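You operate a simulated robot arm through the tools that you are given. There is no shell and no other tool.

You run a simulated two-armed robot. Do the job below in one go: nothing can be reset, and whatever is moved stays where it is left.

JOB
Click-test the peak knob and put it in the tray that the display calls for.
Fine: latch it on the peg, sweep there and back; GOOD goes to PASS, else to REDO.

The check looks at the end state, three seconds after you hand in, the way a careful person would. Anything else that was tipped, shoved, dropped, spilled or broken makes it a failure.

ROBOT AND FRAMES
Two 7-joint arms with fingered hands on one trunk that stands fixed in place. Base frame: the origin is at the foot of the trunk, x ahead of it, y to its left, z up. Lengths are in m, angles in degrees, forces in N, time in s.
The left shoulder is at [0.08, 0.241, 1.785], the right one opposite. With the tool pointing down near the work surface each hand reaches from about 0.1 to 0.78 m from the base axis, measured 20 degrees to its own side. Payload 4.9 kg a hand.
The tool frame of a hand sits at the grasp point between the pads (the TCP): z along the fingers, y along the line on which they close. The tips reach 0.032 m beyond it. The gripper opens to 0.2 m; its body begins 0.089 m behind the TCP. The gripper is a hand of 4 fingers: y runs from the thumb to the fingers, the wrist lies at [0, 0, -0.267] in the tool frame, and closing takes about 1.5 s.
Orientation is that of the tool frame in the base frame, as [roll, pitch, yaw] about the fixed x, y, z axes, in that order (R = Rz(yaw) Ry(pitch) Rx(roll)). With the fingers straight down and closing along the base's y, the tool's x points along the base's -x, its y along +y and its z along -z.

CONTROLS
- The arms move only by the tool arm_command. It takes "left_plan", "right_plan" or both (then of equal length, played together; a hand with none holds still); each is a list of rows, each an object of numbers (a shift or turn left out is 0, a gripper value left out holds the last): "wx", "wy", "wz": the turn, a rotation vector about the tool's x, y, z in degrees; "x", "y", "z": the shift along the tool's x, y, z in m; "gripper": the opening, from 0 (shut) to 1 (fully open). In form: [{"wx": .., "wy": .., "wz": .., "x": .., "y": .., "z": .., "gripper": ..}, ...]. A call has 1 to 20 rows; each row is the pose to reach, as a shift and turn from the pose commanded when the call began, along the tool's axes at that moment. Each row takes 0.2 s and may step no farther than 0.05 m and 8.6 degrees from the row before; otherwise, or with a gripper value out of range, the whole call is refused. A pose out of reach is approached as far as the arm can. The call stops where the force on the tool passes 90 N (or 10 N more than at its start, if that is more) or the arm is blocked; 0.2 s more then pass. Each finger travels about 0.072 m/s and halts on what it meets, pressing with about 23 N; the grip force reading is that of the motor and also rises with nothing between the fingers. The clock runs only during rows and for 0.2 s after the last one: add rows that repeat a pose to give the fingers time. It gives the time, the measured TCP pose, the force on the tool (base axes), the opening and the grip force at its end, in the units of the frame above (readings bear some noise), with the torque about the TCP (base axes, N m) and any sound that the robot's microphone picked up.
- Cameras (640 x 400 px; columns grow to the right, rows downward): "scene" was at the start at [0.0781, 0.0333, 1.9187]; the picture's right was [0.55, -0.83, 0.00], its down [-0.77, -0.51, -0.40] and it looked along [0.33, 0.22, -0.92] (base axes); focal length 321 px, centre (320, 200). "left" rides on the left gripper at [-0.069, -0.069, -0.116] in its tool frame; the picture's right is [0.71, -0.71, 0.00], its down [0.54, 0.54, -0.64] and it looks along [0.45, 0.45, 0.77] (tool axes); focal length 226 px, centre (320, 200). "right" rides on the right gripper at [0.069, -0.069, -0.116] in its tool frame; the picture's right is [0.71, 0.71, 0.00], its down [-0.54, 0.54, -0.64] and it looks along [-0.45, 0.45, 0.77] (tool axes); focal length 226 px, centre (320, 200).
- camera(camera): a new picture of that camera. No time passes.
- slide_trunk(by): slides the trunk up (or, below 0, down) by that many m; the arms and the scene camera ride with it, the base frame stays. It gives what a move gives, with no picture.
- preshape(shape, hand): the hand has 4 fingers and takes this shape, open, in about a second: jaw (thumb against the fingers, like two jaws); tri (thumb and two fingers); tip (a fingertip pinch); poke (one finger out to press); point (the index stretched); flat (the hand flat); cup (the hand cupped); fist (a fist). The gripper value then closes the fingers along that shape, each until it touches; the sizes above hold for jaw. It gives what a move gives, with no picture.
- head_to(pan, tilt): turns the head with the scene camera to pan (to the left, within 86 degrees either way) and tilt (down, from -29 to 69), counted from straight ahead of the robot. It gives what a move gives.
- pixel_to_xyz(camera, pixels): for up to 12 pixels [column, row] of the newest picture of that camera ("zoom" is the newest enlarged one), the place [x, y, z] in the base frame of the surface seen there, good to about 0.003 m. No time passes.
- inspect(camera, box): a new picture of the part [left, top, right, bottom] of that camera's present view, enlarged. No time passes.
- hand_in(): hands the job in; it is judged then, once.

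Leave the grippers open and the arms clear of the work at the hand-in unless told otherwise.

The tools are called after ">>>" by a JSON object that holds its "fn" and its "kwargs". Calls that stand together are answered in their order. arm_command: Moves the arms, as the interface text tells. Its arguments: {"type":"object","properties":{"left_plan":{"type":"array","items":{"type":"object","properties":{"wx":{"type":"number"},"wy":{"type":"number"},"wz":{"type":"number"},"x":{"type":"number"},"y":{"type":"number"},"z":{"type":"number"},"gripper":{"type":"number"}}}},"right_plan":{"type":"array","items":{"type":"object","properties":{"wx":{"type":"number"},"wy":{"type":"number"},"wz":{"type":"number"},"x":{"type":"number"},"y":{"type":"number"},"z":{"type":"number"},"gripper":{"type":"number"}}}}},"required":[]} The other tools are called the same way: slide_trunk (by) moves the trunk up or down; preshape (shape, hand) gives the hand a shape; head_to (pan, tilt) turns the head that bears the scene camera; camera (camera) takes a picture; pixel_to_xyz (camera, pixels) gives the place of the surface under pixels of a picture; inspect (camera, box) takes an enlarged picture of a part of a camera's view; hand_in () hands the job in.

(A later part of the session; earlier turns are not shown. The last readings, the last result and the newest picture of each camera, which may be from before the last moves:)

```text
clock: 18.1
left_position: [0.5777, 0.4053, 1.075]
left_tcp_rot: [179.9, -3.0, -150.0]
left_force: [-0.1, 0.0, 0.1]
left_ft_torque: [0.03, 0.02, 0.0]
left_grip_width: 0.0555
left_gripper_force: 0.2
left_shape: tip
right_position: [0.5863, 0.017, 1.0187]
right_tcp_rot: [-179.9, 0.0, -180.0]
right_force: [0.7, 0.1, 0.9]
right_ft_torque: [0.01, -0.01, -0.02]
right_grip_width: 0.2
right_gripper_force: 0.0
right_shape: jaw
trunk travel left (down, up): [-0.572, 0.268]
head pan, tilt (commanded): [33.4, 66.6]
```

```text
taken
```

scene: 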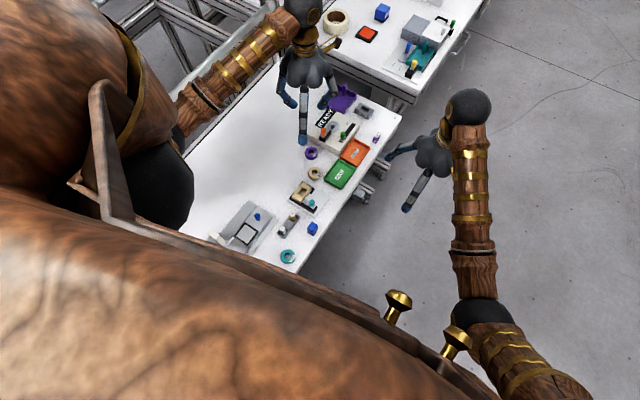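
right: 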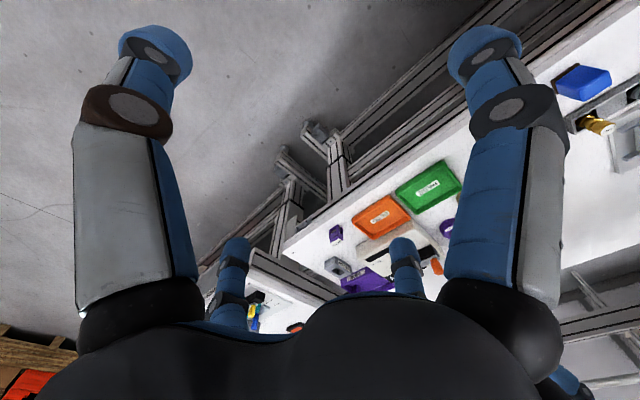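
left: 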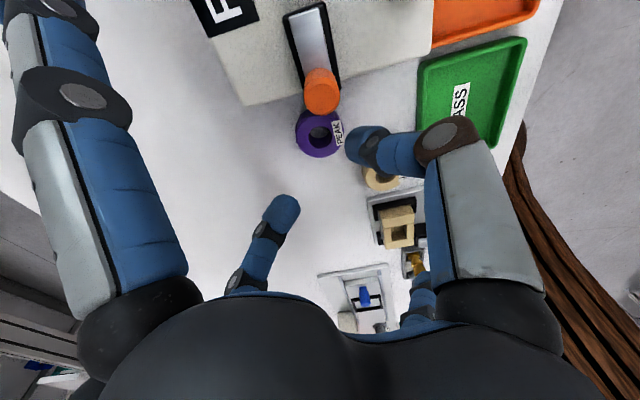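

All is clear so far. Before lowering further I'll move the right hand up 0.1 m and out 0.1 m, away from the table edge, and then slide down another 0.13 m.

>>> {"fn": "arm_command", "kwargs": {"right_plan": [{"y": -0.03, "z": -0.03}, {"y": -0.06, "z": -0.06}, {"y": -0.09, "z": -0.09}, {"y": -0.1, "z": -0.1}, {"y": -0.1, "z": -0.1}]}}

>>> {"fn": "slide_trunk", "kwargs": {"by": -0.13}}

>>> {"fn": "camera", "kwargs": {"camera": "scene"}}

```text
clock: 19.3
left_position: [0.5776, 0.4075, 1.0744]
left_tcp_rot: [180.0, -3.0, -149.9]
left_force: [0.0, 0.0, 0.3]
left_ft_torque: [0.0, 0.0, 0.0]
left_grip_width: 0.0552
left_gripper_force: 0.1
left_shape: tip
right_position: [0.5858, -0.0793, 1.1207]
right_tcp_rot: [-179.9, -0.2, -179.9]
right_force: [-0.2, 0.4, 0.1]
right_ft_torque: [0.0, 0.03, -0.01]
right_grip_width: 0.2
right_gripper_force: 0.0
right_shape: jaw
trunk travel left (down, up): [-0.572, 0.268]
head pan, tilt (commanded): [33.4, 66.6]
```

```text
clock: 20.9
left_position: [0.5784, 0.4045, 0.9449]
left_tcp_rot: [179.9, -3.0, -150.0]
left_force: [0.6, -0.2, -0.3]
left_ft_torque: [0.0, 0.0, -0.02]
left_grip_width: 0.0553
left_gripper_force: 0.0
left_shape: tip
right_position: [0.5862, -0.0813, 0.9895]
right_tcp_rot: [180.0, 0.0, -180.0]
right_force: [-0.2, -1.5, 0.1]
right_ft_torque: [0.02, 0.02, 0.03]
right_grip_width: 0.2
right_gripper_force: 0.0
right_shape: jaw
trunk travel left (down, up): [-0.442, 0.398]
head pan, tilt (commanded): [33.4, 66.6]
```

```text
taken
```

scene: 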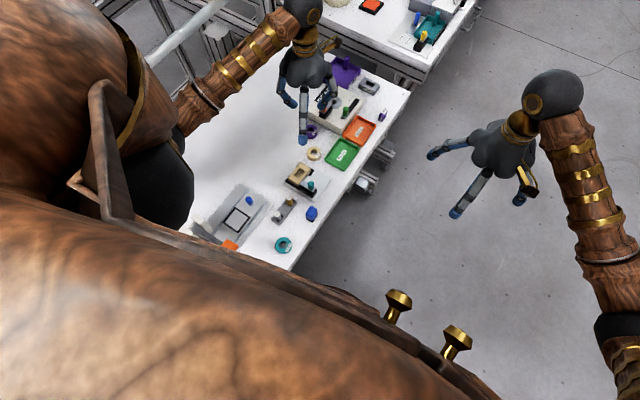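

The camera is now closer. I'll tilt the head up a little so the work sits nearer the middle of the picture.

>>> {"fn": "head_to", "kwargs": {"pan": 32, "tilt": 54}}

>>> {"fn": "camera", "kwargs": {"camera": "scene"}}

>>> {"fn": "inspect", "kwargs": {"camera": "scene", "box": [260, 120, 400, 240]}}

```text
clock: 21.6
left_position: [0.5778, 0.4057, 0.9452]
left_tcp_rot: [179.9, -3.0, -150.0]
left_force: [0.1, 0.2, 0.6]
left_ft_torque: [0.0, -0.04, 0.0]
left_grip_width: 0.0555
left_gripper_force: 0.1
left_shape: tip
right_position: [0.5855, -0.0817, 0.9901]
right_tcp_rot: [180.0, 0.0, 180.0]
right_force: [-0.3, 1.0, -0.5]
right_ft_torque: [0.02, 0.01, -0.02]
right_grip_width: 0.1999
right_gripper_force: 0.0
right_shape: jaw
trunk travel left (down, up): [-0.442, 0.398]
head pan, tilt (commanded): [32.0, 54.0]
```

```text
taken
```

scene: 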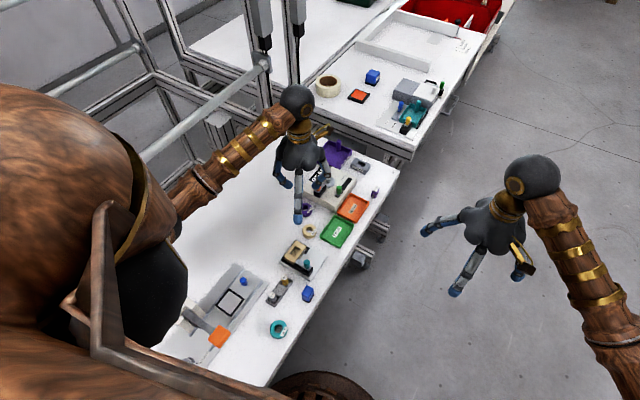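

```text
3.33 times, centred on (330, 180) of scene
```

zoom: 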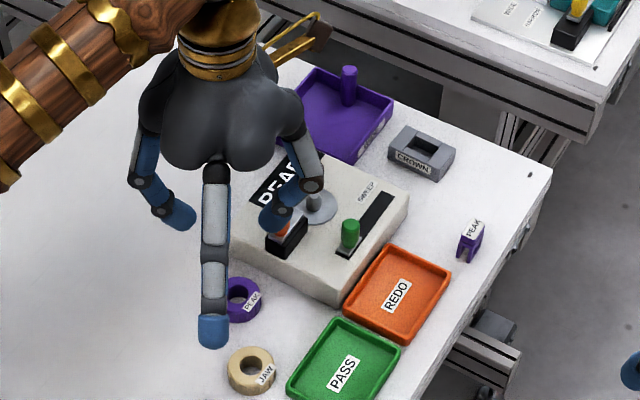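

I can see the knob between the fingers from here. I'll centre the hand at TCP (0.571, 0.396) and lower to z≈0.875, with the tips still above the tester's top, then check the gaps.

>>> {"fn": "arm_command", "kwargs": {"left_plan": [{"x": 0.0071, "y": -0.0047, "z": 0.0}, {"x": 0.0071, "y": -0.0047, "z": 0.035}, {"x": 0.0071, "y": -0.0047, "z": 0.0705}, {"x": 0.0071, "y": -0.0047, "z": 0.0705}]}}

>>> {"fn": "inspect", "kwargs": {"camera": "scene", "box": [280, 170, 340, 250]}}

>>> {"fn": "camera", "kwargs": {"camera": "left"}}

```text
clock: 22.6
left_position: [0.5698, 0.3963, 0.8755]
left_tcp_rot: [180.0, -3.0, -150.1]
left_force: [0.6, -0.4, 0.1]
left_ft_torque: [0.03, -0.05, -0.01]
left_grip_width: 0.055
left_gripper_force: 0.1
left_shape: tip
right_position: [0.5853, -0.0825, 0.9899]
right_tcp_rot: [-180.0, -0.1, 179.9]
right_force: [-0.3, 0.4, -0.2]
right_ft_torque: [-0.02, 0.02, 0.0]
right_grip_width: 0.1996
right_gripper_force: 0.1
right_shape: jaw
trunk travel left (down, up): [-0.442, 0.398]
head pan, tilt (commanded): [32.0, 54.0]
```

```text
5.00 times, centred on (310, 210) of scene
```

zoom: 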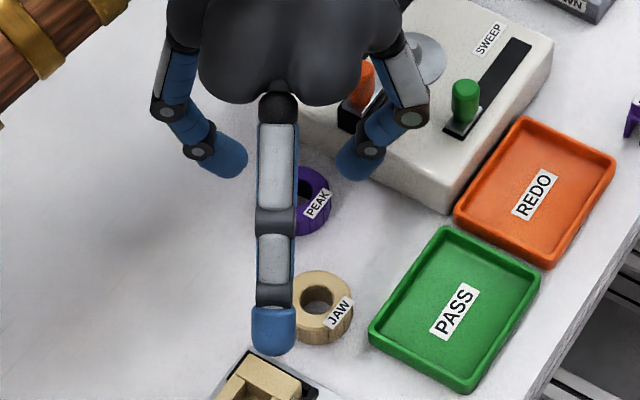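

```text
taken
```

left: 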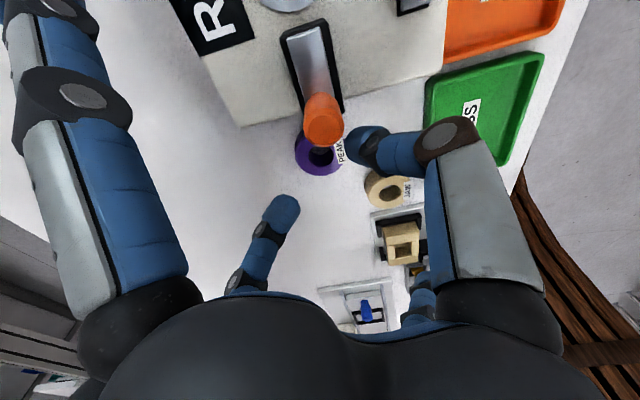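

The gaps look good: the thumb tip at (360,160) in the zoom is in front of the tester, and the opposite tip at (220,160) is over free table. I'll descend straight down to TCP z≈0.836.

>>> {"fn": "arm_command", "kwargs": {"left_plan": [{"x": -0.0007, "z": 0.013}, {"x": -0.0014, "z": 0.026}, {"x": -0.0021, "z": 0.0394}, {"x": -0.0021, "z": 0.0394}]}}

>>> {"fn": "inspect", "kwargs": {"camera": "scene", "box": [280, 180, 344, 240]}}

>>> {"fn": "camera", "kwargs": {"camera": "left"}}

```text
clock: 23.6
left_position: [0.5716, 0.395, 0.8349]
left_tcp_rot: [179.9, -3.0, -150.0]
left_force: [-0.5, 1.0, -0.2]
left_ft_torque: [0.01, 0.0, -0.01]
left_grip_width: 0.0553
left_gripper_force: 0.1
left_shape: tip
right_position: [0.5864, -0.0807, 0.9901]
right_tcp_rot: [180.0, 0.0, -180.0]
right_force: [-0.3, 0.7, -0.7]
right_ft_torque: [-0.02, -0.03, -0.06]
right_grip_width: 0.2
right_gripper_force: 0.1
right_shape: jaw
trunk travel left (down, up): [-0.442, 0.398]
head pan, tilt (commanded): [32.0, 54.0]
```

```text
6.67 times, centred on (312, 210) of scene
```

zoom: 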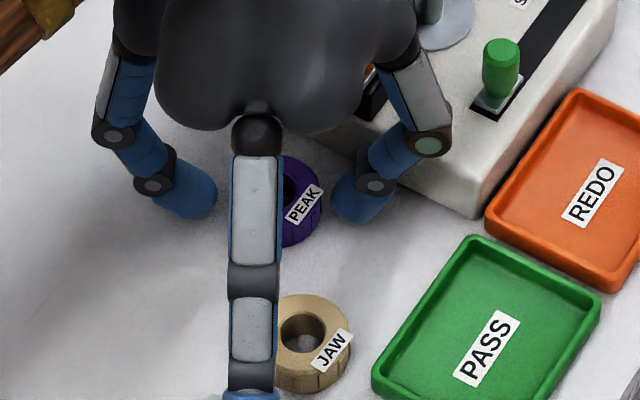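

```text
taken
```

left: 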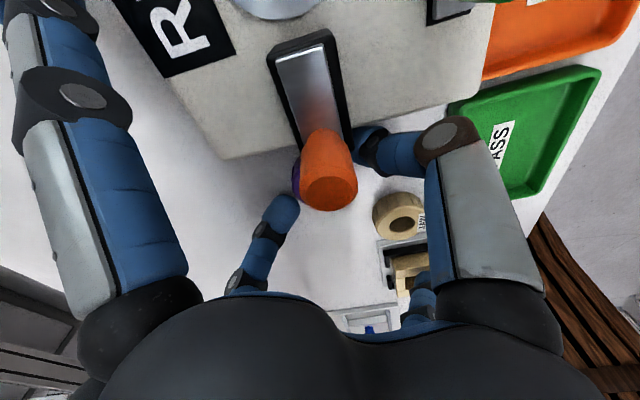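

No contact forces, TCP at (0.5716, 0.395, 0.835). The knob sits between the thumb tip (355,200) and the opposite tip (190,200). I'll close the pinch on it now.

>>> {"fn": "arm_command", "kwargs": {"left_plan": [{"gripper": 0.2}, {"gripper": 0.15}, {"gripper": 0.1}, {"gripper": 0.1}, {"gripper": 0.1}, {"gripper": 0.1}]}}

>>> {"fn": "inspect", "kwargs": {"camera": "scene", "box": [280, 180, 344, 240]}}

>>> {"fn": "inspect", "kwargs": {"camera": "left", "box": [240, 100, 400, 240]}}

```text
clock: 25.0
left_position: [0.5707, 0.3944, 0.8353]
left_tcp_rot: [179.9, -3.0, -150.1]
left_force: [0.5, 0.1, 0.4]
left_ft_torque: [0.01, 0.09, 0.07]
left_grip_width: 0.0387
left_gripper_force: 22.7
left_shape: tip
right_position: [0.5861, -0.0807, 0.9902]
right_tcp_rot: [180.0, 0.0, -179.9]
right_force: [-0.1, -0.1, 0.5]
right_ft_torque: [-0.01, 0.01, -0.02]
right_grip_width: 0.2
right_gripper_force: 0.1
right_shape: jaw
trunk travel left (down, up): [-0.442, 0.398]
head pan, tilt (commanded): [32.0, 54.0]
```

```text
6.67 times, centred on (312, 210) of scene
```

zoom: 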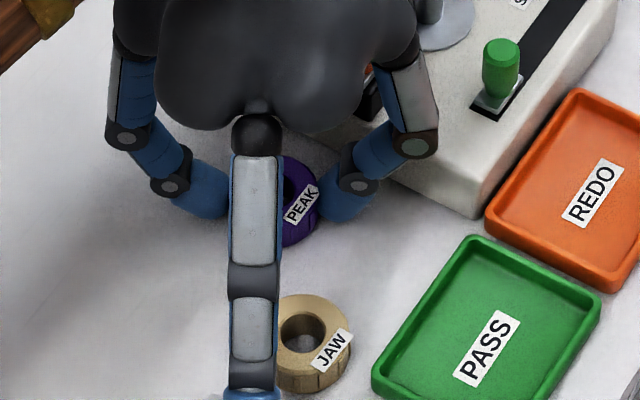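

```text
2.86 times, centred on (320, 170) of left
```

zoom: 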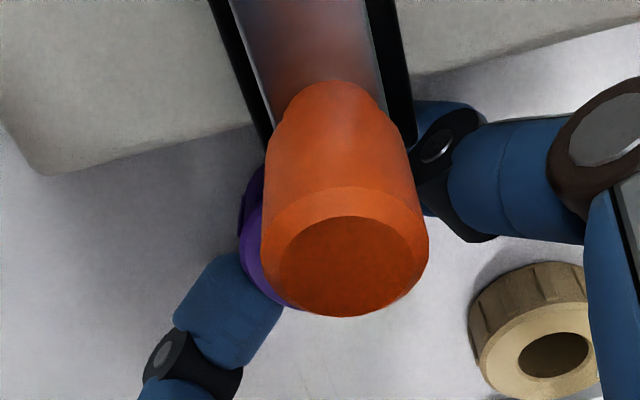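

The grip width is 0.0387 m at 22.7 N, so the knob is held. I'll lift straight up 3 cm and check.

>>> {"fn": "arm_command", "kwargs": {"left_plan": [{"x": 0.0005, "z": -0.01}, {"x": 0.001, "z": -0.02}, {"x": 0.0016, "z": -0.03}, {"x": 0.0016, "z": -0.03}]}}

>>> {"fn": "inspect", "kwargs": {"camera": "scene", "box": [280, 170, 344, 230]}}

```text
clock: 26.0
left_position: [0.572, 0.3964, 0.8652]
left_tcp_rot: [179.9, -2.9, -149.9]
left_force: [-0.1, -0.2, 0.6]
left_ft_torque: [0.02, -0.01, 0.03]
left_grip_width: 0.0386
left_gripper_force: 22.9
left_shape: tip
right_position: [0.586, -0.0823, 0.99]
right_tcp_rot: [-179.9, -0.1, -180.0]
right_force: [-0.2, -0.2, -0.2]
right_ft_torque: [-0.01, -0.01, -0.03]
right_grip_width: 0.2
right_gripper_force: 0.1
right_shape: jaw
trunk travel left (down, up): [-0.442, 0.398]
head pan, tilt (commanded): [32.0, 54.0]
```

```text
6.67 times, centred on (312, 200) of scene
```

zoom: 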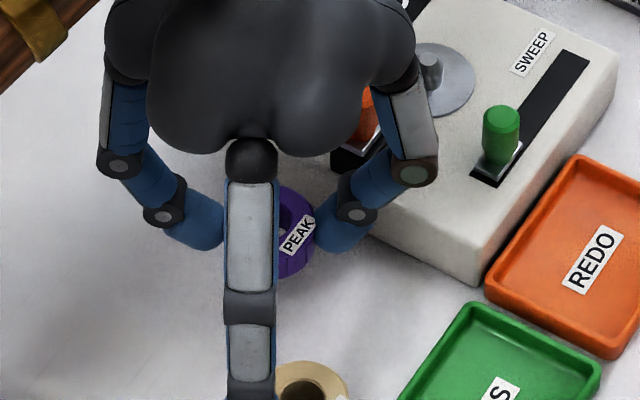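

The knob is lifted and level. I'll raise it further to TCP z≈0.955 so it clears the orange handle, then measure its position in the hand.

>>> {"fn": "arm_command", "kwargs": {"left_plan": [{"x": 0.0016, "z": -0.03}, {"x": 0.0031, "z": -0.06}, {"x": 0.0047, "z": -0.09}, {"x": 0.0047, "z": -0.09}]}}

>>> {"fn": "camera", "kwargs": {"camera": "left"}}

>>> {"fn": "inspect", "kwargs": {"camera": "left", "box": [240, 110, 400, 250]}}

>>> {"fn": "inspect", "kwargs": {"camera": "scene", "box": [280, 140, 344, 200]}}

```text
clock: 27.0
left_position: [0.5709, 0.3956, 0.9554]
left_tcp_rot: [179.8, -3.0, -150.0]
left_force: [0.5, -0.2, 0.4]
left_ft_torque: [0.04, -0.01, 0.0]
left_grip_width: 0.039
left_gripper_force: 23.6
left_shape: tip
right_position: [0.5866, -0.0816, 0.9888]
right_tcp_rot: [-179.9, 0.1, 180.0]
right_force: [-0.5, 0.1, -0.3]
right_ft_torque: [0.02, 0.0, 0.03]
right_grip_width: 0.1999
right_gripper_force: 0.0
right_shape: jaw
trunk travel left (down, up): [-0.442, 0.398]
head pan, tilt (commanded): [32.0, 54.0]
```

```text
taken
```

left: 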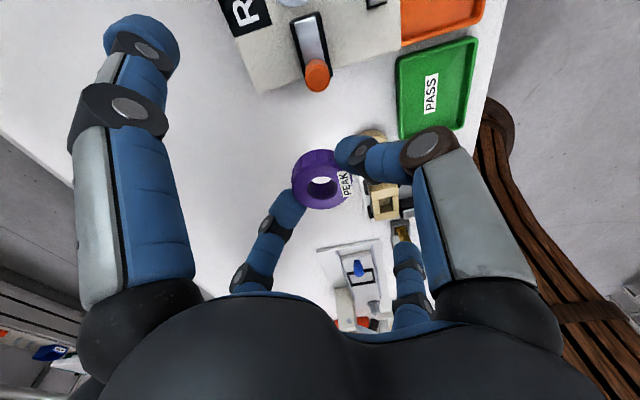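

```text
2.86 times, centred on (320, 180) of left
```

zoom: 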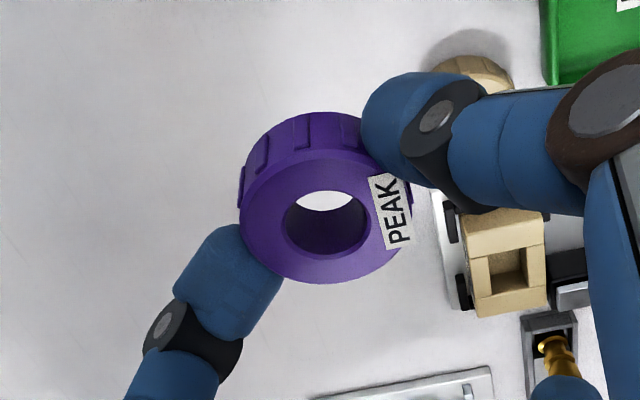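

```text
6.67 times, centred on (312, 170) of scene
```

zoom: 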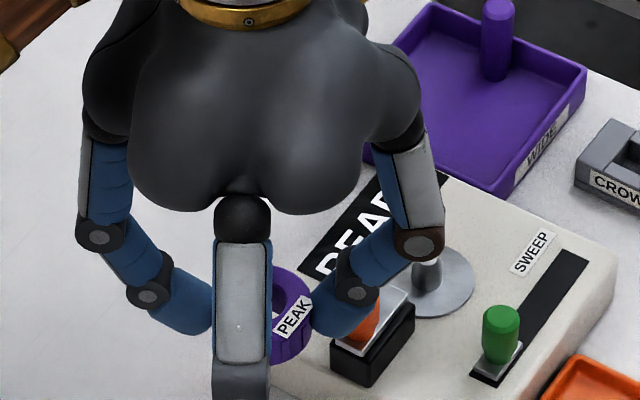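

The knob is held level, with its hole visible at about (326,223) in the left zoom. I'll re-take that zoom and measure points on the knob's top face to get its exact offset from the TCP.

>>> {"fn": "inspect", "kwargs": {"camera": "left", "box": [280, 140, 360, 215]}}

>>> {"fn": "pixel_to_xyz", "kwargs": {"camera": "left", "pixels": [[155, 35], [140, 60], [405, 285], [410, 300], [165, 20], [350, 150], [285, 200], [320, 205], [298, 190], [330, 172], [302, 175], [345, 195]]}}

```text
5.33 times, centred on (320, 178) of left
```

zoom: 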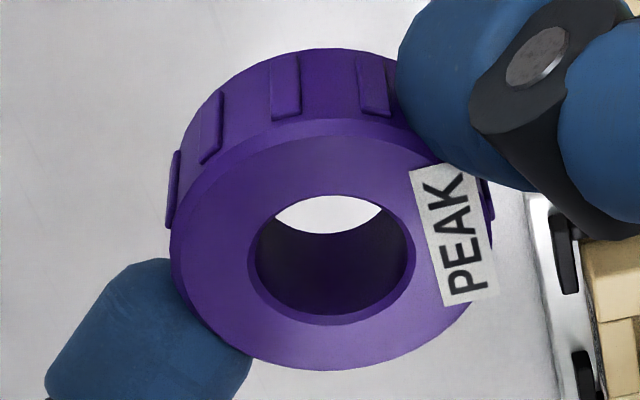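

```text
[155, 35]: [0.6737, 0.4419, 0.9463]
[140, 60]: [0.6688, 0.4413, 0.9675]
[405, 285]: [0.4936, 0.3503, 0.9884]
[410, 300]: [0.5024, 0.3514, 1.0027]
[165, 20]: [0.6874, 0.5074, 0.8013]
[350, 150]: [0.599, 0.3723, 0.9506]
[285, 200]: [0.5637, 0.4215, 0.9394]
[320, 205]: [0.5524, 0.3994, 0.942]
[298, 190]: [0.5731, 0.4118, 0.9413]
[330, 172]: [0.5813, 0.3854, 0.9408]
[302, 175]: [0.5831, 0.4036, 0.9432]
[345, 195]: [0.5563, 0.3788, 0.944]
```

Next I'll query rim points of the knob's top face in this 5.33x zoom: top (330,135), bottom (325,360), left (180,245), right (480,225), and hole edges.

>>> {"fn": "pixel_to_xyz", "kwargs": {"camera": "zoom", "pixels": [[330, 135], [325, 362], [182, 250], [484, 225], [225, 160], [440, 340], [220, 330], [425, 160], [330, 190], [330, 332], [250, 255], [415, 250]]}}

```text
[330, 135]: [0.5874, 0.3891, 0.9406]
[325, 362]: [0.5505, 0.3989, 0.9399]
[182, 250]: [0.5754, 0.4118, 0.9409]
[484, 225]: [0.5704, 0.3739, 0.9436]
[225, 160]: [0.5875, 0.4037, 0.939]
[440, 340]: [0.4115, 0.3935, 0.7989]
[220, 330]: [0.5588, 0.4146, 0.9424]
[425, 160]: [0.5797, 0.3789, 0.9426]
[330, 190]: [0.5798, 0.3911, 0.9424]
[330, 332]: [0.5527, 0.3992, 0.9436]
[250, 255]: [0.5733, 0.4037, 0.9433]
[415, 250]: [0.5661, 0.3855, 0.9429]
```

The knob centre is about 1.5 mm from the TCP in −x, so it is well centred. I'll measure the peg and disk again from the new camera position.

>>> {"fn": "inspect", "kwargs": {"camera": "scene", "box": [316, 168, 348, 188]}}

>>> {"fn": "inspect", "kwargs": {"camera": "left", "box": [230, 0, 350, 75]}}

```text
16.00 times, centred on (332, 178) of scene
```

zoom: 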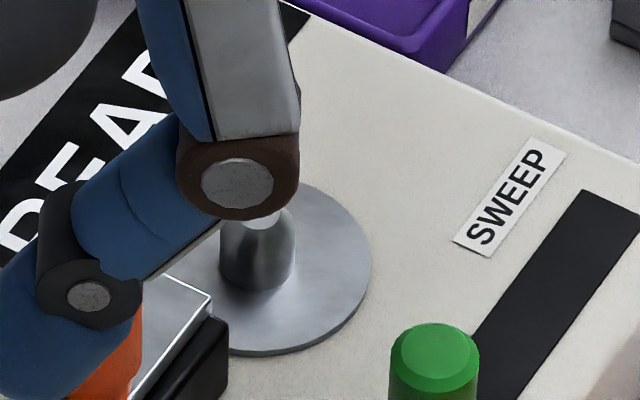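

```text
5.33 times, centred on (290, 38) of left
```

zoom: 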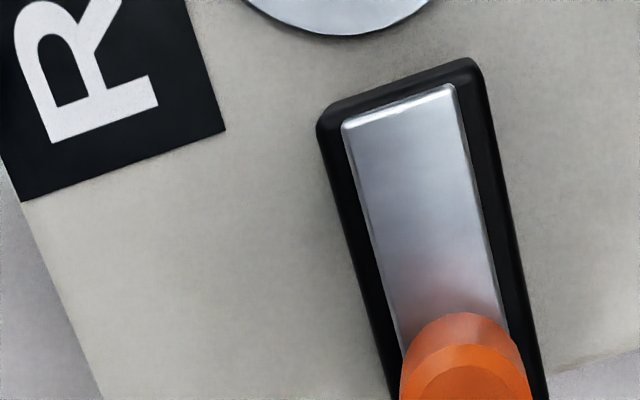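

The latch plate slides in a straight black housing toward the disk. Now I'll carry the knob level over to a hover above the peg, TCP target (0.691, 0.3816, 0.955).

>>> {"fn": "arm_command", "kwargs": {"left_plan": [{"x": -0.0242, "y": -0.018, "z": -0.0013}, {"x": -0.0484, "y": -0.036, "z": -0.0026}, {"x": -0.0725, "y": -0.0539, "z": -0.0038}, {"x": -0.0967, "y": -0.0719, "z": -0.0051}, {"x": -0.0967, "y": -0.0719, "z": -0.0051}]}}

>>> {"fn": "camera", "kwargs": {"camera": "left"}}

>>> {"fn": "inspect", "kwargs": {"camera": "scene", "box": [300, 130, 364, 200]}}

```text
clock: 28.2
left_position: [0.5932, 0.4195, 0.9605]
left_tcp_rot: [180.0, -3.0, -150.0]
left_force: [0.2, -0.2, 0.1]
left_ft_torque: [-0.01, 0.02, 0.04]
left_grip_width: 0.0386
left_gripper_force: 22.7
left_shape: tip
left hand out of reach, approached as far as the arm can: row 1, 2, 3, 4, 5
right_position: [0.5871, -0.0808, 0.9899]
right_tcp_rot: [-180.0, -0.1, -180.0]
right_force: [0.5, -0.1, 0.3]
right_ft_torque: [0.05, -0.01, -0.01]
right_grip_width: 0.1999
right_gripper_force: 0.1
right_shape: jaw
trunk travel left (down, up): [-0.442, 0.398]
head pan, tilt (commanded): [32.0, 54.0]
```

```text
taken
```

left: 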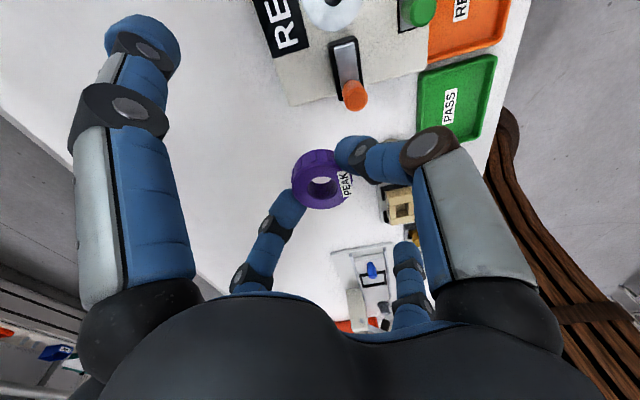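

```text
5.71 times, centred on (332, 165) of scene
```

zoom: 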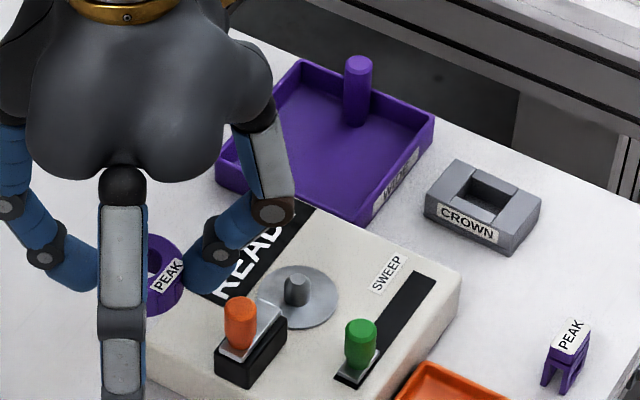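

The arm reports out of reach again at a much shorter distance, so this is a wrist joint limit tied to the +30° turn. The knob is still held (0.0386 m, 22.7 N). I'll turn the hand back 30° about its own axis here, which keeps the knob level, and then try again.

>>> {"fn": "arm_command", "kwargs": {"left_plan": [{"wz": 7.5}, {"wz": 15}, {"wz": 22.5}, {"wz": 30}, {"wz": 30}]}}

```text
clock: 29.4
left_position: [0.5928, 0.4192, 0.9605]
left_tcp_rot: [-178.6, -2.7, 179.9]
left_force: [0.6, -0.7, 1.1]
left_ft_torque: [-0.05, -0.01, 0.02]
left_grip_width: 0.0385
left_gripper_force: 22.9
left_shape: tip
right_position: [0.5864, -0.0808, 0.9904]
right_tcp_rot: [-179.9, 0.1, -180.0]
right_force: [-1.0, -0.1, 0.7]
right_ft_torque: [0.02, 0.02, -0.02]
right_grip_width: 0.2001
right_gripper_force: 0.1
right_shape: jaw
trunk travel left (down, up): [-0.442, 0.398]
head pan, tilt (commanded): [32.0, 54.0]
```

The turn worked without complaint. Now I'll try the move to above the peg again, in this orientation.

>>> {"fn": "arm_command", "kwargs": {"left_plan": [{"x": -0.0245, "y": -0.0094, "z": 0.0}, {"x": -0.049, "y": -0.0188, "z": 0.0005}, {"x": -0.0735, "y": -0.0281, "z": 0.001}, {"x": -0.0982, "y": -0.0375, "z": 0.0018}, {"x": -0.0982, "y": -0.0375, "z": 0.0018}]}}

>>> {"fn": "camera", "kwargs": {"camera": "scene"}}

>>> {"fn": "camera", "kwargs": {"camera": "left"}}

```text
clock: 30.6
left_position: [0.596, 0.4239, 0.9597]
left_tcp_rot: [-178.6, -2.7, 179.9]
left_force: [0.2, 0.3, 0.2]
left_ft_torque: [0.0, 0.02, -0.02]
left_grip_width: 0.0387
left_gripper_force: 23.5
left_shape: tip
left hand out of reach, approached as far as the arm can: row 1, 2, 3, 4, 5
right_position: [0.5875, -0.0812, 0.9898]
right_tcp_rot: [180.0, 0.0, 179.9]
right_force: [-0.5, 0.0, 1.0]
right_ft_torque: [-0.01, 0.0, 0.0]
right_grip_width: 0.1999
right_gripper_force: 0.1
right_shape: jaw
trunk travel left (down, up): [-0.442, 0.398]
head pan, tilt (commanded): [32.0, 54.0]
```

```text
taken
```

scene: 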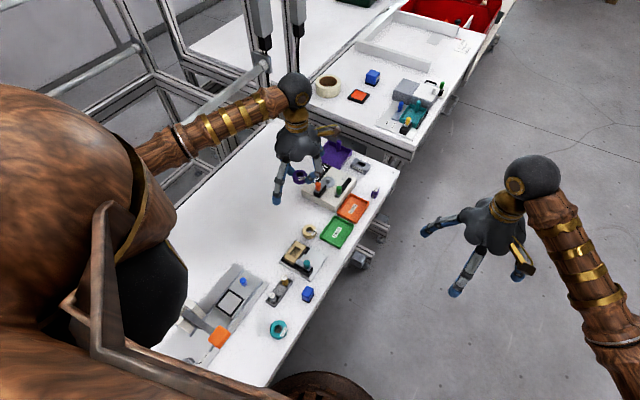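

```text
taken
```

left: 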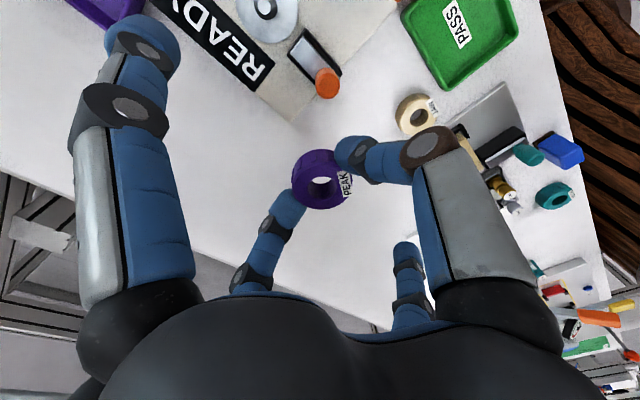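

It's still stuck at the same place, so the wrist is bending too far for this shoulder height (it ran out of stretch when the trunk was high, and out of wrist bend now). I'll raise the trunk by 0.07 m, to an in-between height, with the knob held.

>>> {"fn": "slide_trunk", "kwargs": {"by": 0.07}}

>>> {"fn": "arm_command", "kwargs": {"left_plan": [{"x": -0.02, "y": -0.01, "z": 0.015}, {"x": -0.035, "y": -0.02, "z": 0.03}, {"x": -0.05, "y": -0.03, "z": 0.05}, {"x": -0.05, "y": -0.03, "z": 0.05}]}}

```text
clock: 31.7
left_position: [0.5957, 0.4243, 1.0292]
left_tcp_rot: [-178.6, -2.7, -179.9]
left_force: [1.6, 0.6, 0.4]
left_ft_torque: [-0.03, 0.0, -0.01]
left_grip_width: 0.0388
left_gripper_force: 23.3
left_shape: tip
right_position: [0.5876, -0.0812, 1.0588]
right_tcp_rot: [-180.0, 0.0, 180.0]
right_force: [0.8, -0.4, -0.1]
right_ft_torque: [0.0, 0.0, 0.04]
right_grip_width: 0.2001
right_gripper_force: 0.1
right_shape: jaw
trunk travel left (down, up): [-0.512, 0.328]
head pan, tilt (commanded): [32.0, 54.0]
```

```text
clock: 32.7
left_position: [0.5958, 0.417, 0.9857]
left_tcp_rot: [-178.8, -2.7, 180.0]
left_force: [0.4, 0.0, -1.1]
left_ft_torque: [0.01, 0.0, -0.01]
left_grip_width: 0.0388
left_gripper_force: 22.8
left_shape: tip
left hand out of reach, approached as far as the arm can: row 1, 2, 3, 4
right_position: [0.5861, -0.0812, 1.0589]
right_tcp_rot: [-180.0, 0.0, 180.0]
right_force: [-0.7, 0.1, -0.5]
right_ft_torque: [0.01, 0.0, -0.03]
right_grip_width: 0.1997
right_gripper_force: 0.0
right_shape: jaw
trunk travel left (down, up): [-0.512, 0.328]
head pan, tilt (commanded): [32.0, 54.0]
```

Still stopped near x≈0.596. I need to understand the arm posture, so I'll look at the forearm and measure points along it to see how far the wrist is bent.

>>> {"fn": "camera", "kwargs": {"camera": "scene"}}

>>> {"fn": "pixel_to_xyz", "kwargs": {"camera": "scene", "pixels": [[295, 85], [275, 100], [250, 115], [225, 128], [200, 140], [180, 150], [160, 160], [145, 140], [170, 180], [160, 230], [290, 130], [185, 135]]}}

```text
taken
```

scene: 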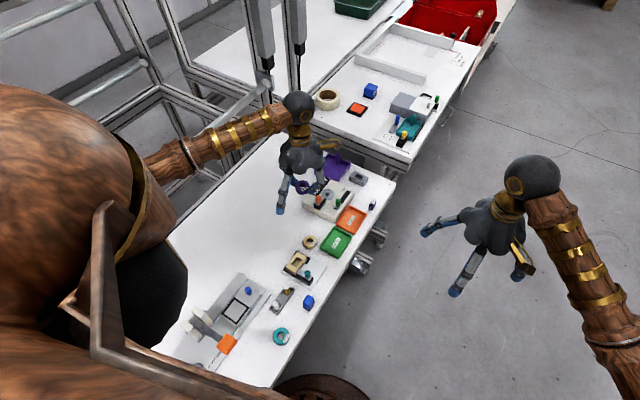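

```text
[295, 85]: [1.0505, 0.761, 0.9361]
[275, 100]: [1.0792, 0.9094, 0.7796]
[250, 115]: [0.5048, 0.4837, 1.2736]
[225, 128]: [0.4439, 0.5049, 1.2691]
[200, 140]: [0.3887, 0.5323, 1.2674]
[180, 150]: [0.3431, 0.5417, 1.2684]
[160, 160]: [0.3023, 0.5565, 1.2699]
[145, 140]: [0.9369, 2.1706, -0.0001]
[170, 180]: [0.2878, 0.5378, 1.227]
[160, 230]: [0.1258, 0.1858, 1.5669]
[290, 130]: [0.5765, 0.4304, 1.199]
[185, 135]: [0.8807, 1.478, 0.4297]
```

The forearm is level (z≈1.27 all along), so the wrist is bent 90° and that is the limit. With the trunk higher and the hand lower, the forearm would slope down and free the wrist. I'll raise the trunk 0.10 m and bring the hand back down at the same spot.

>>> {"fn": "slide_trunk", "kwargs": {"by": 0.1}}

>>> {"fn": "arm_command", "kwargs": {"left_plan": [{"z": 0.03}, {"z": 0.06}, {"z": 0.09}, {"z": 0.115}, {"z": 0.115}]}}

>>> {"fn": "camera", "kwargs": {"camera": "scene"}}

```text
clock: 34.0
left_position: [0.5965, 0.4162, 1.0847]
left_tcp_rot: [-178.7, -2.7, -180.0]
left_force: [-0.9, 0.0, -0.8]
left_ft_torque: [-0.03, -0.02, 0.01]
left_grip_width: 0.0389
left_gripper_force: 23.1
left_shape: tip
right_position: [0.5867, -0.0817, 1.1598]
right_tcp_rot: [179.9, 0.0, 179.9]
right_force: [0.2, -0.4, -0.1]
right_ft_torque: [0.03, -0.02, -0.01]
right_grip_width: 0.1998
right_gripper_force: 0.0
right_shape: jaw
trunk travel left (down, up): [-0.612, 0.228]
head pan, tilt (commanded): [32.0, 54.0]
```

```text
clock: 35.2
left_position: [0.5916, 0.4145, 0.9714]
left_tcp_rot: [-178.6, -2.7, -180.0]
left_force: [-0.3, 0.2, -0.1]
left_ft_torque: [0.02, 0.01, -0.02]
left_grip_width: 0.0387
left_gripper_force: 22.9
left_shape: tip
right_position: [0.587, -0.0809, 1.16]
right_tcp_rot: [180.0, 0.0, 180.0]
right_force: [-0.6, -0.1, 0.2]
right_ft_torque: [-0.03, 0.02, 0.0]
right_grip_width: 0.1998
right_gripper_force: 0.0
right_shape: jaw
trunk travel left (down, up): [-0.612, 0.228]
head pan, tilt (commanded): [32.0, 54.0]
```

```text
taken
```

scene: 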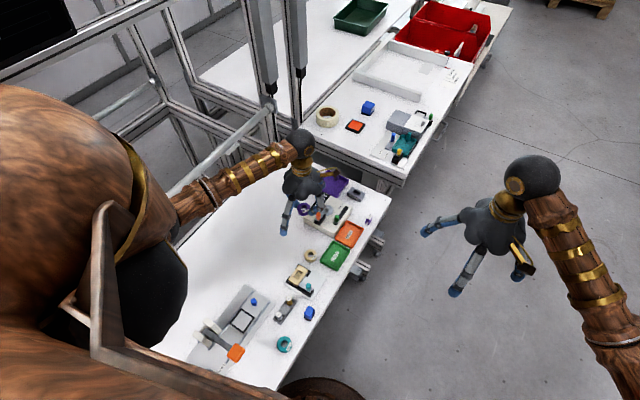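

It accepted that pose. Now I'll try again toward the peg hover at (0.691, 0.3816, 0.965).

>>> {"fn": "arm_command", "kwargs": {"left_plan": [{"x": -0.025, "y": -0.0082, "z": 0.0}, {"x": -0.05, "y": -0.0164, "z": 0.001}, {"x": -0.075, "y": -0.0246, "z": 0.0015}, {"x": -0.0997, "y": -0.0328, "z": 0.0021}, {"x": -0.0997, "y": -0.0328, "z": 0.0021}]}}

>>> {"fn": "camera", "kwargs": {"camera": "scene"}}

>>> {"fn": "camera", "kwargs": {"camera": "left"}}

```text
clock: 36.4
left_position: [0.5909, 0.4141, 0.971]
left_tcp_rot: [-178.6, -2.7, 180.0]
left_force: [-0.7, 0.4, -1.0]
left_ft_torque: [-0.06, -0.02, -0.01]
left_grip_width: 0.0389
left_gripper_force: 23.3
left_shape: tip
left hand out of reach, approached as far as the arm can: row 1, 2, 3, 4, 5
right_position: [0.5876, -0.0816, 1.1597]
right_tcp_rot: [-180.0, 0.1, -180.0]
right_force: [0.1, 0.0, -0.2]
right_ft_torque: [-0.01, 0.0, 0.01]
right_grip_width: 0.2001
right_gripper_force: 0.1
right_shape: jaw
trunk travel left (down, up): [-0.612, 0.228]
head pan, tilt (commanded): [32.0, 54.0]
```

```text
taken
```

scene: 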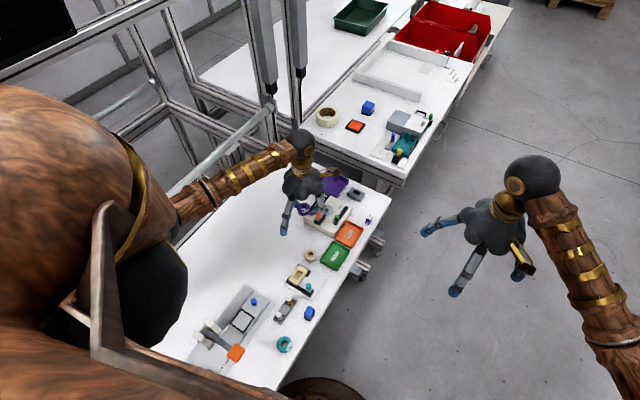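

```text
taken
```

left: 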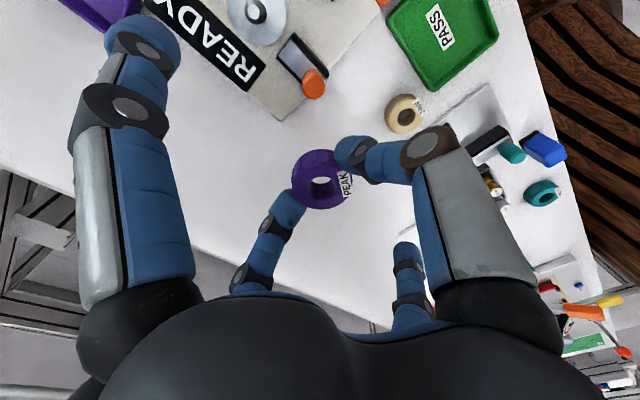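

No movement at all toward +x from here. I'll measure the forearm's slope and the arm joints in this posture to find which limit is acting.

>>> {"fn": "pixel_to_xyz", "kwargs": {"camera": "scene", "pixels": [[302, 140], [295, 150], [265, 160], [245, 172], [225, 183], [205, 193], [190, 205], [180, 215], [175, 225], [170, 250], [300, 165], [282, 152]]}}

>>> {"fn": "inspect", "kwargs": {"camera": "scene", "box": [140, 110, 340, 250]}}

```text
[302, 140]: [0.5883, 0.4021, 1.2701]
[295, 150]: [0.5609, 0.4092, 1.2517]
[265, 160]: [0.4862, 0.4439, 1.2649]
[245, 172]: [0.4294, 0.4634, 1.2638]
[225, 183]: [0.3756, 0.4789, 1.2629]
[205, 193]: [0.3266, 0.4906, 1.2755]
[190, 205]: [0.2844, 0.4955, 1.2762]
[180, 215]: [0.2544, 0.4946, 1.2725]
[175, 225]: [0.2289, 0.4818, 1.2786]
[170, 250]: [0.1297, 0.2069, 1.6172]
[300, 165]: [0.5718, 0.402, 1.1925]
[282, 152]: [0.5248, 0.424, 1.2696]
```

```text
2.86 times, centred on (240, 180) of scene
```

zoom: 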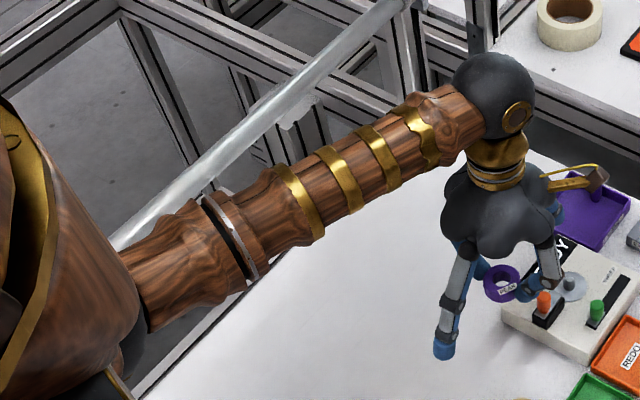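

The forearm is level again and the elbow sits low, so the wrist limit is still the cause. The stated reach belongs to the starting trunk height, so I'll go back up there (+0.08 m), keep this unturned hand orientation, lower the hand and try again.

>>> {"fn": "slide_trunk", "kwargs": {"by": 0.08}}

>>> {"fn": "arm_command", "kwargs": {"left_plan": [{"z": 0.03}, {"z": 0.06}, {"z": 0.08}, {"z": 0.08}]}}

>>> {"fn": "arm_command", "kwargs": {"left_plan": [{"x": -0.025, "y": -0.0082, "z": 0.0}, {"x": -0.05, "y": -0.0164, "z": 0.001}, {"x": -0.05, "y": -0.0164, "z": 0.001}]}}

```text
clock: 37.6
left_position: [0.5899, 0.4147, 1.0513]
left_tcp_rot: [-178.6, -2.8, 179.9]
left_force: [1.0, 0.4, -0.5]
left_ft_torque: [-0.01, 0.01, -0.02]
left_grip_width: 0.0387
left_gripper_force: 23.0
left_shape: tip
right_position: [0.5874, -0.0818, 1.2389]
right_tcp_rot: [180.0, 0.1, 180.0]
right_force: [-0.1, -0.6, -0.3]
right_ft_torque: [0.01, -0.06, -0.03]
right_grip_width: 0.1998
right_gripper_force: 0.0
right_shape: jaw
trunk travel left (down, up): [-0.692, 0.148]
head pan, tilt (commanded): [32.0, 54.0]
```

```text
clock: 38.6
left_position: [0.5857, 0.4124, 0.9697]
left_tcp_rot: [-178.7, -2.6, 179.9]
left_force: [-0.2, 0.0, -1.4]
left_ft_torque: [-0.02, 0.03, -0.02]
left_grip_width: 0.0385
left_gripper_force: 22.9
left_shape: tip
right_position: [0.5867, -0.0813, 1.2396]
right_tcp_rot: [-179.9, 0.0, -179.9]
right_force: [-0.3, 1.1, -0.8]
right_ft_torque: [0.02, 0.0, 0.0]
right_grip_width: 0.2
right_gripper_force: 0.1
right_shape: jaw
trunk travel left (down, up): [-0.692, 0.148]
head pan, tilt (commanded): [32.0, 54.0]
```

```text
clock: 39.4
left_position: [0.5861, 0.413, 0.971]
left_tcp_rot: [-178.5, -2.6, 179.9]
left_force: [-0.3, 0.1, 0.2]
left_ft_torque: [-0.03, 0.0, 0.01]
left_grip_width: 0.0386
left_gripper_force: 23.6
left_shape: tip
left hand out of reach, approached as far as the arm can: row 1, 2, 3
right_position: [0.5871, -0.0807, 1.2396]
right_tcp_rot: [179.9, -0.1, -179.9]
right_force: [-0.5, -0.3, -0.3]
right_ft_torque: [-0.01, 0.02, -0.01]
right_grip_width: 0.2003
right_gripper_force: 0.0
right_shape: jaw
trunk travel left (down, up): [-0.692, 0.148]
head pan, tilt (commanded): [32.0, 54.0]
```

Still stopped, regardless of trunk height. The hand currently leans 2.7° the wrong way, with the wrist farther out than the fingers. As a test in the air I'll tilt the hand so the fingers point slightly forward (wrist back toward me) and see whether that frees the forward motion.

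>>> {"fn": "arm_command", "kwargs": {"left_plan": [{"wy": -5}, {"wy": -10}, {"wy": -13}, {"wy": -13}]}}

>>> {"fn": "arm_command", "kwargs": {"left_plan": [{"x": -0.025, "y": -0.008, "z": 0.003}, {"x": -0.05, "y": -0.016, "z": 0.006}, {"x": -0.075, "y": -0.024, "z": 0.009}, {"x": -0.1, "y": -0.032, "z": 0.012}, {"x": -0.1, "y": -0.032, "z": 0.012}]}}

```text
clock: 40.4
left_position: [0.5866, 0.4115, 0.9706]
left_tcp_rot: [-178.6, 10.4, -179.6]
left_force: [-1.1, -0.5, 0.9]
left_ft_torque: [0.03, 0.01, 0.0]
left_grip_width: 0.0387
left_gripper_force: 23.5
left_shape: tip
right_position: [0.5865, -0.0804, 1.2399]
right_tcp_rot: [179.9, 0.0, -179.9]
right_force: [0.1, 0.1, 0.3]
right_ft_torque: [-0.01, 0.01, -0.01]
right_grip_width: 0.1999
right_gripper_force: 0.0
right_shape: jaw
trunk travel left (down, up): [-0.692, 0.148]
head pan, tilt (commanded): [32.0, 54.0]
```

```text
clock: 41.6
left_position: [0.6405, 0.3976, 0.9706]
left_tcp_rot: [-178.6, 10.2, -179.8]
left_force: [0.2, 0.0, -0.6]
left_ft_torque: [0.01, 0.05, 0.01]
left_grip_width: 0.0386
left_gripper_force: 22.4
left_shape: tip
left hand out of reach, approached as far as the arm can: row 3, 4, 5
right_position: [0.5869, -0.0811, 1.2384]
right_tcp_rot: [-179.9, -0.1, -180.0]
right_force: [-0.1, -0.4, -0.3]
right_ft_torque: [0.0, 0.03, 0.0]
right_grip_width: 0.1998
right_gripper_force: 0.1
right_shape: jaw
trunk travel left (down, up): [-0.692, 0.148]
head pan, tilt (commanded): [32.0, 54.0]
```

With the 13° tilt the TCP reached x≈0.64, but the wrist stopped at nearly the same place as before. So it is the wrist's position that is limited, not its bend. I'll look at the posture again to see what the elbow is doing.

>>> {"fn": "camera", "kwargs": {"camera": "scene"}}

>>> {"fn": "head_to", "kwargs": {"pan": 75, "tilt": 40}}

>>> {"fn": "camera", "kwargs": {"camera": "scene"}}

```text
taken
```

scene: 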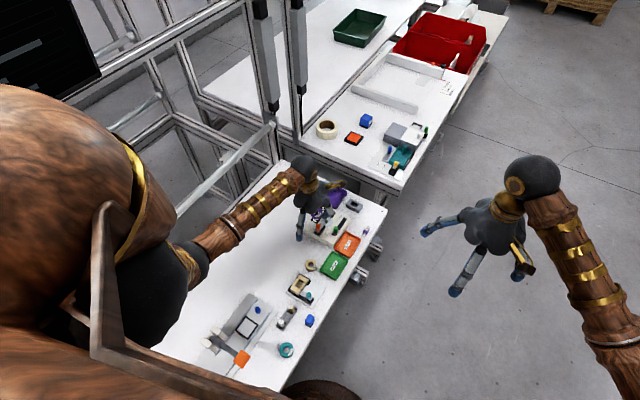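

```text
clock: 42.7
left_position: [0.6397, 0.3985, 0.9721]
left_tcp_rot: [-178.6, 10.3, -179.6]
left_force: [0.2, -0.3, 0.1]
left_ft_torque: [0.03, -0.02, 0.01]
left_grip_width: 0.0385
left_gripper_force: 22.8
left_shape: tip
right_position: [0.5854, -0.082, 1.2394]
right_tcp_rot: [-179.9, 0.0, -180.0]
right_force: [0.2, 0.4, -0.6]
right_ft_torque: [0.0, 0.0, -0.01]
right_grip_width: 0.1998
right_gripper_force: 0.0
right_shape: jaw
trunk travel left (down, up): [-0.692, 0.148]
head pan, tilt (commanded): [75.0, 40.0]
```

```text
taken
```

scene: 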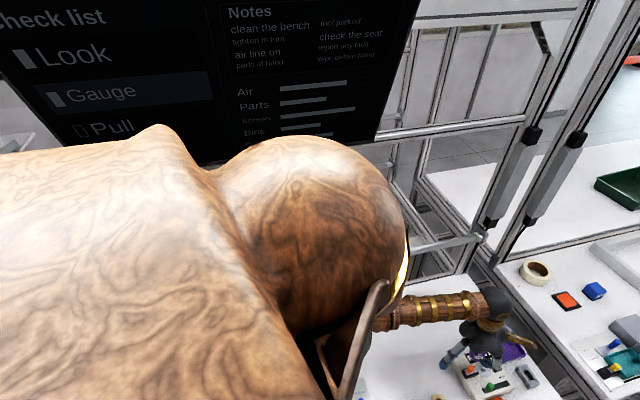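

The wall monitor is only a general checklist. I'll turn the head back to the work and measure where the elbow is.

>>> {"fn": "head_to", "kwargs": {"pan": 34, "tilt": 60}}

>>> {"fn": "camera", "kwargs": {"camera": "scene"}}

```text
clock: 43.8
left_position: [0.6396, 0.3982, 0.9726]
left_tcp_rot: [-178.7, 10.3, -179.7]
left_force: [-0.4, 0.3, 0.7]
left_ft_torque: [0.01, -0.03, -0.01]
left_grip_width: 0.0387
left_gripper_force: 22.7
left_shape: tip
right_position: [0.5861, -0.0807, 1.2404]
right_tcp_rot: [-180.0, 0.0, -179.9]
right_force: [0.0, 0.7, 0.1]
right_ft_torque: [-0.05, -0.04, -0.01]
right_grip_width: 0.2
right_gripper_force: 0.0
right_shape: jaw
trunk travel left (down, up): [-0.692, 0.148]
head pan, tilt (commanded): [34.0, 60.0]
```

```text
taken
```

scene: 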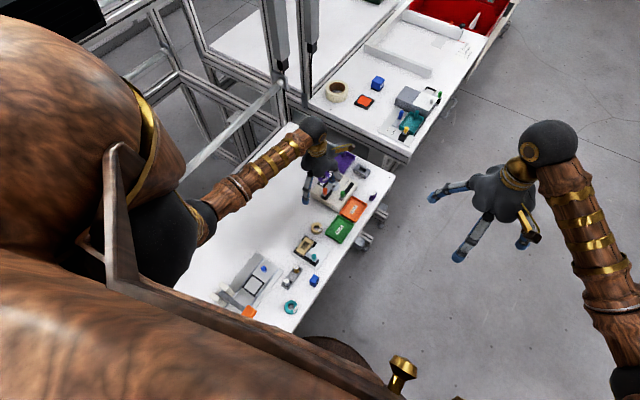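

>>> {"fn": "pixel_to_xyz", "kwargs": {"camera": "scene", "pixels": [[312, 128], [295, 145], [275, 160], [255, 178], [235, 192], [215, 208], [200, 225], [190, 225], [175, 230], [160, 240], [150, 215], [180, 255]]}}

```text
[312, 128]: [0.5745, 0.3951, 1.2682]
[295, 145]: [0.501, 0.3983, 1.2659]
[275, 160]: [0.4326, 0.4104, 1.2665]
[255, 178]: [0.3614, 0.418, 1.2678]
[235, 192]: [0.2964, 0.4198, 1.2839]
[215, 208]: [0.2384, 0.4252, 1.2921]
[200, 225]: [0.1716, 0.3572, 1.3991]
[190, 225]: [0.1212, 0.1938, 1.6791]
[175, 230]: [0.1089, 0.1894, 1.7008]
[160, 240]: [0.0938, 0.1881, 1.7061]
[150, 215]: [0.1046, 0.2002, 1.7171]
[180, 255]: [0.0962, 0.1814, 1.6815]
```

The elbow hangs low behind a level forearm, so the solver may just be caught in a poor posture. I'll lift the hand high (where I know there's room), reach forward up there so the elbow rises, then come down over the peg. The knob is still held.

>>> {"fn": "arm_command", "kwargs": {"left_plan": [{"x": -0.0072, "y": -0.001, "z": -0.0394}, {"x": -0.0143, "y": -0.002, "z": -0.0787}, {"x": -0.0215, "y": -0.003, "z": -0.118}, {"x": -0.0286, "y": -0.004, "z": -0.1574}, {"x": -0.0358, "y": -0.005, "z": -0.197}, {"x": -0.0448, "y": -0.006, "z": -0.246}, {"x": -0.0645, "y": -0.006, "z": -0.2424}, {"x": -0.084, "y": -0.006, "z": -0.2389}, {"x": -0.1038, "y": -0.006, "z": -0.2353}, {"x": -0.1038, "y": -0.006, "z": -0.2353}]}}

>>> {"fn": "camera", "kwargs": {"camera": "scene"}}

```text
clock: 46.0
left_position: [0.6515, 0.4167, 1.223]
left_tcp_rot: [-178.7, 10.3, -179.7]
left_force: [0.5, -0.1, 0.0]
left_ft_torque: [-0.03, 0.01, -0.01]
left_grip_width: 0.0387
left_gripper_force: 22.8
left_shape: tip
left hand out of reach, approached as far as the arm can: row 7, 8, 9, 10
right_position: [0.5861, -0.0813, 1.2397]
right_tcp_rot: [180.0, 0.0, -180.0]
right_force: [0.3, -0.2, -0.1]
right_ft_torque: [-0.02, -0.01, 0.02]
right_grip_width: 0.2
right_gripper_force: 0.1
right_shape: jaw
trunk travel left (down, up): [-0.692, 0.148]
head pan, tilt (commanded): [34.0, 60.0]
```

```text
taken
```

scene: 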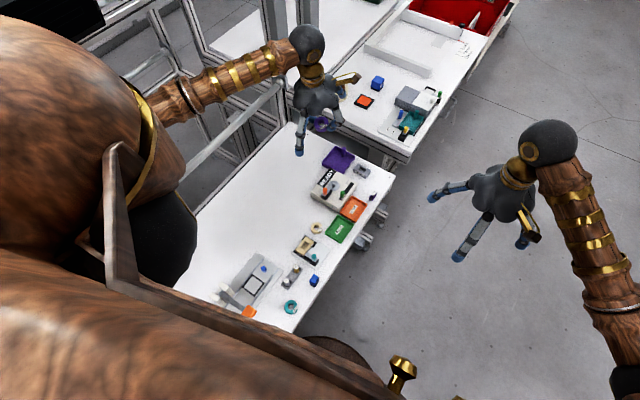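

Again it stops with the forearm level. The stated reach was measured at 20° to the side, nearer y≈0.27. I'll try moving the hand across to y≈0.27 up here, then forward, to see if that posture reaches farther.

>>> {"fn": "arm_command", "kwargs": {"left_plan": [{"y": -0.04}, {"y": -0.08}, {"y": -0.12}, {"y": -0.15}, {"x": -0.03, "y": -0.15}, {"x": -0.06, "y": -0.15}, {"x": -0.09, "y": -0.15}, {"x": -0.09, "y": -0.15}]}}

>>> {"fn": "camera", "kwargs": {"camera": "scene"}}

```text
clock: 47.8
left_position: [0.5999, 0.3277, 1.2271]
left_tcp_rot: [-178.6, 10.4, -179.7]
left_force: [0.0, -0.1, -0.2]
left_ft_torque: [0.02, 0.01, -0.02]
left_grip_width: 0.0386
left_gripper_force: 23.5
left_shape: tip
left hand out of reach, approached as far as the arm can: row 1, 2, 3, 4, 5, 6, 7, 8
right_position: [0.587, -0.0814, 1.2389]
right_tcp_rot: [-180.0, 0.0, -180.0]
right_force: [-0.3, -0.4, 0.9]
right_ft_torque: [0.0, -0.02, -0.01]
right_grip_width: 0.1998
right_gripper_force: 0.2
right_shape: jaw
trunk travel left (down, up): [-0.692, 0.148]
head pan, tilt (commanded): [34.0, 60.0]
```

```text
taken
```

scene: 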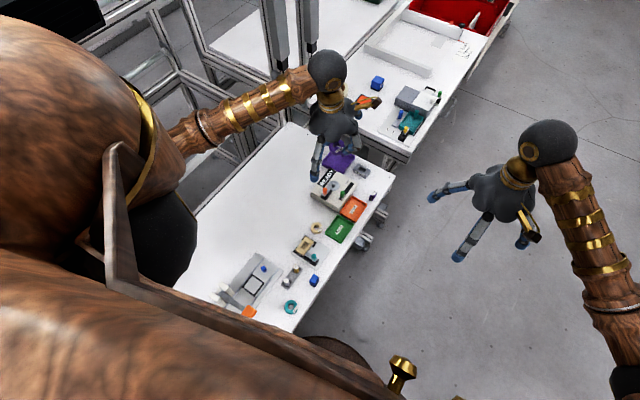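

Moving inward shortened the forward reach, and x slid back to 0.60. So the limit eases toward larger y. I'll swing the hand outward to y≈0.55 at this height and then reach forward there, staying above the tube (z≈1.09 at y≈0.725).

>>> {"fn": "arm_command", "kwargs": {"left_plan": [{"y": 0.045}, {"y": 0.09}, {"y": 0.135}, {"y": 0.18}, {"y": 0.22}, {"x": -0.04, "y": 0.22}, {"x": -0.08, "y": 0.22}, {"x": -0.12, "y": 0.22}, {"x": -0.15, "y": 0.22}, {"x": -0.15, "y": 0.22}]}}

>>> {"fn": "camera", "kwargs": {"camera": "scene"}}

```text
clock: 50.0
left_position: [0.6962, 0.5553, 1.2445]
left_tcp_rot: [-178.6, 10.4, -179.7]
left_force: [0.2, 0.2, 0.6]
left_ft_torque: [0.03, 0.04, -0.01]
left_grip_width: 0.0389
left_gripper_force: 22.7
left_shape: tip
left hand out of reach, approached as far as the arm can: row 8, 9, 10
right_position: [0.5876, -0.0813, 1.2395]
right_tcp_rot: [-180.0, -0.1, -180.0]
right_force: [0.8, -0.3, -0.2]
right_ft_torque: [0.06, 0.03, -0.02]
right_grip_width: 0.2002
right_gripper_force: 0.1
right_shape: jaw
trunk travel left (down, up): [-0.692, 0.148]
head pan, tilt (commanded): [34.0, 60.0]
```

```text
taken
```

scene: 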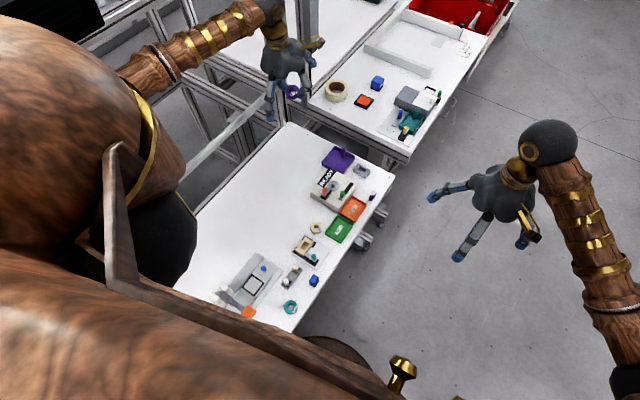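

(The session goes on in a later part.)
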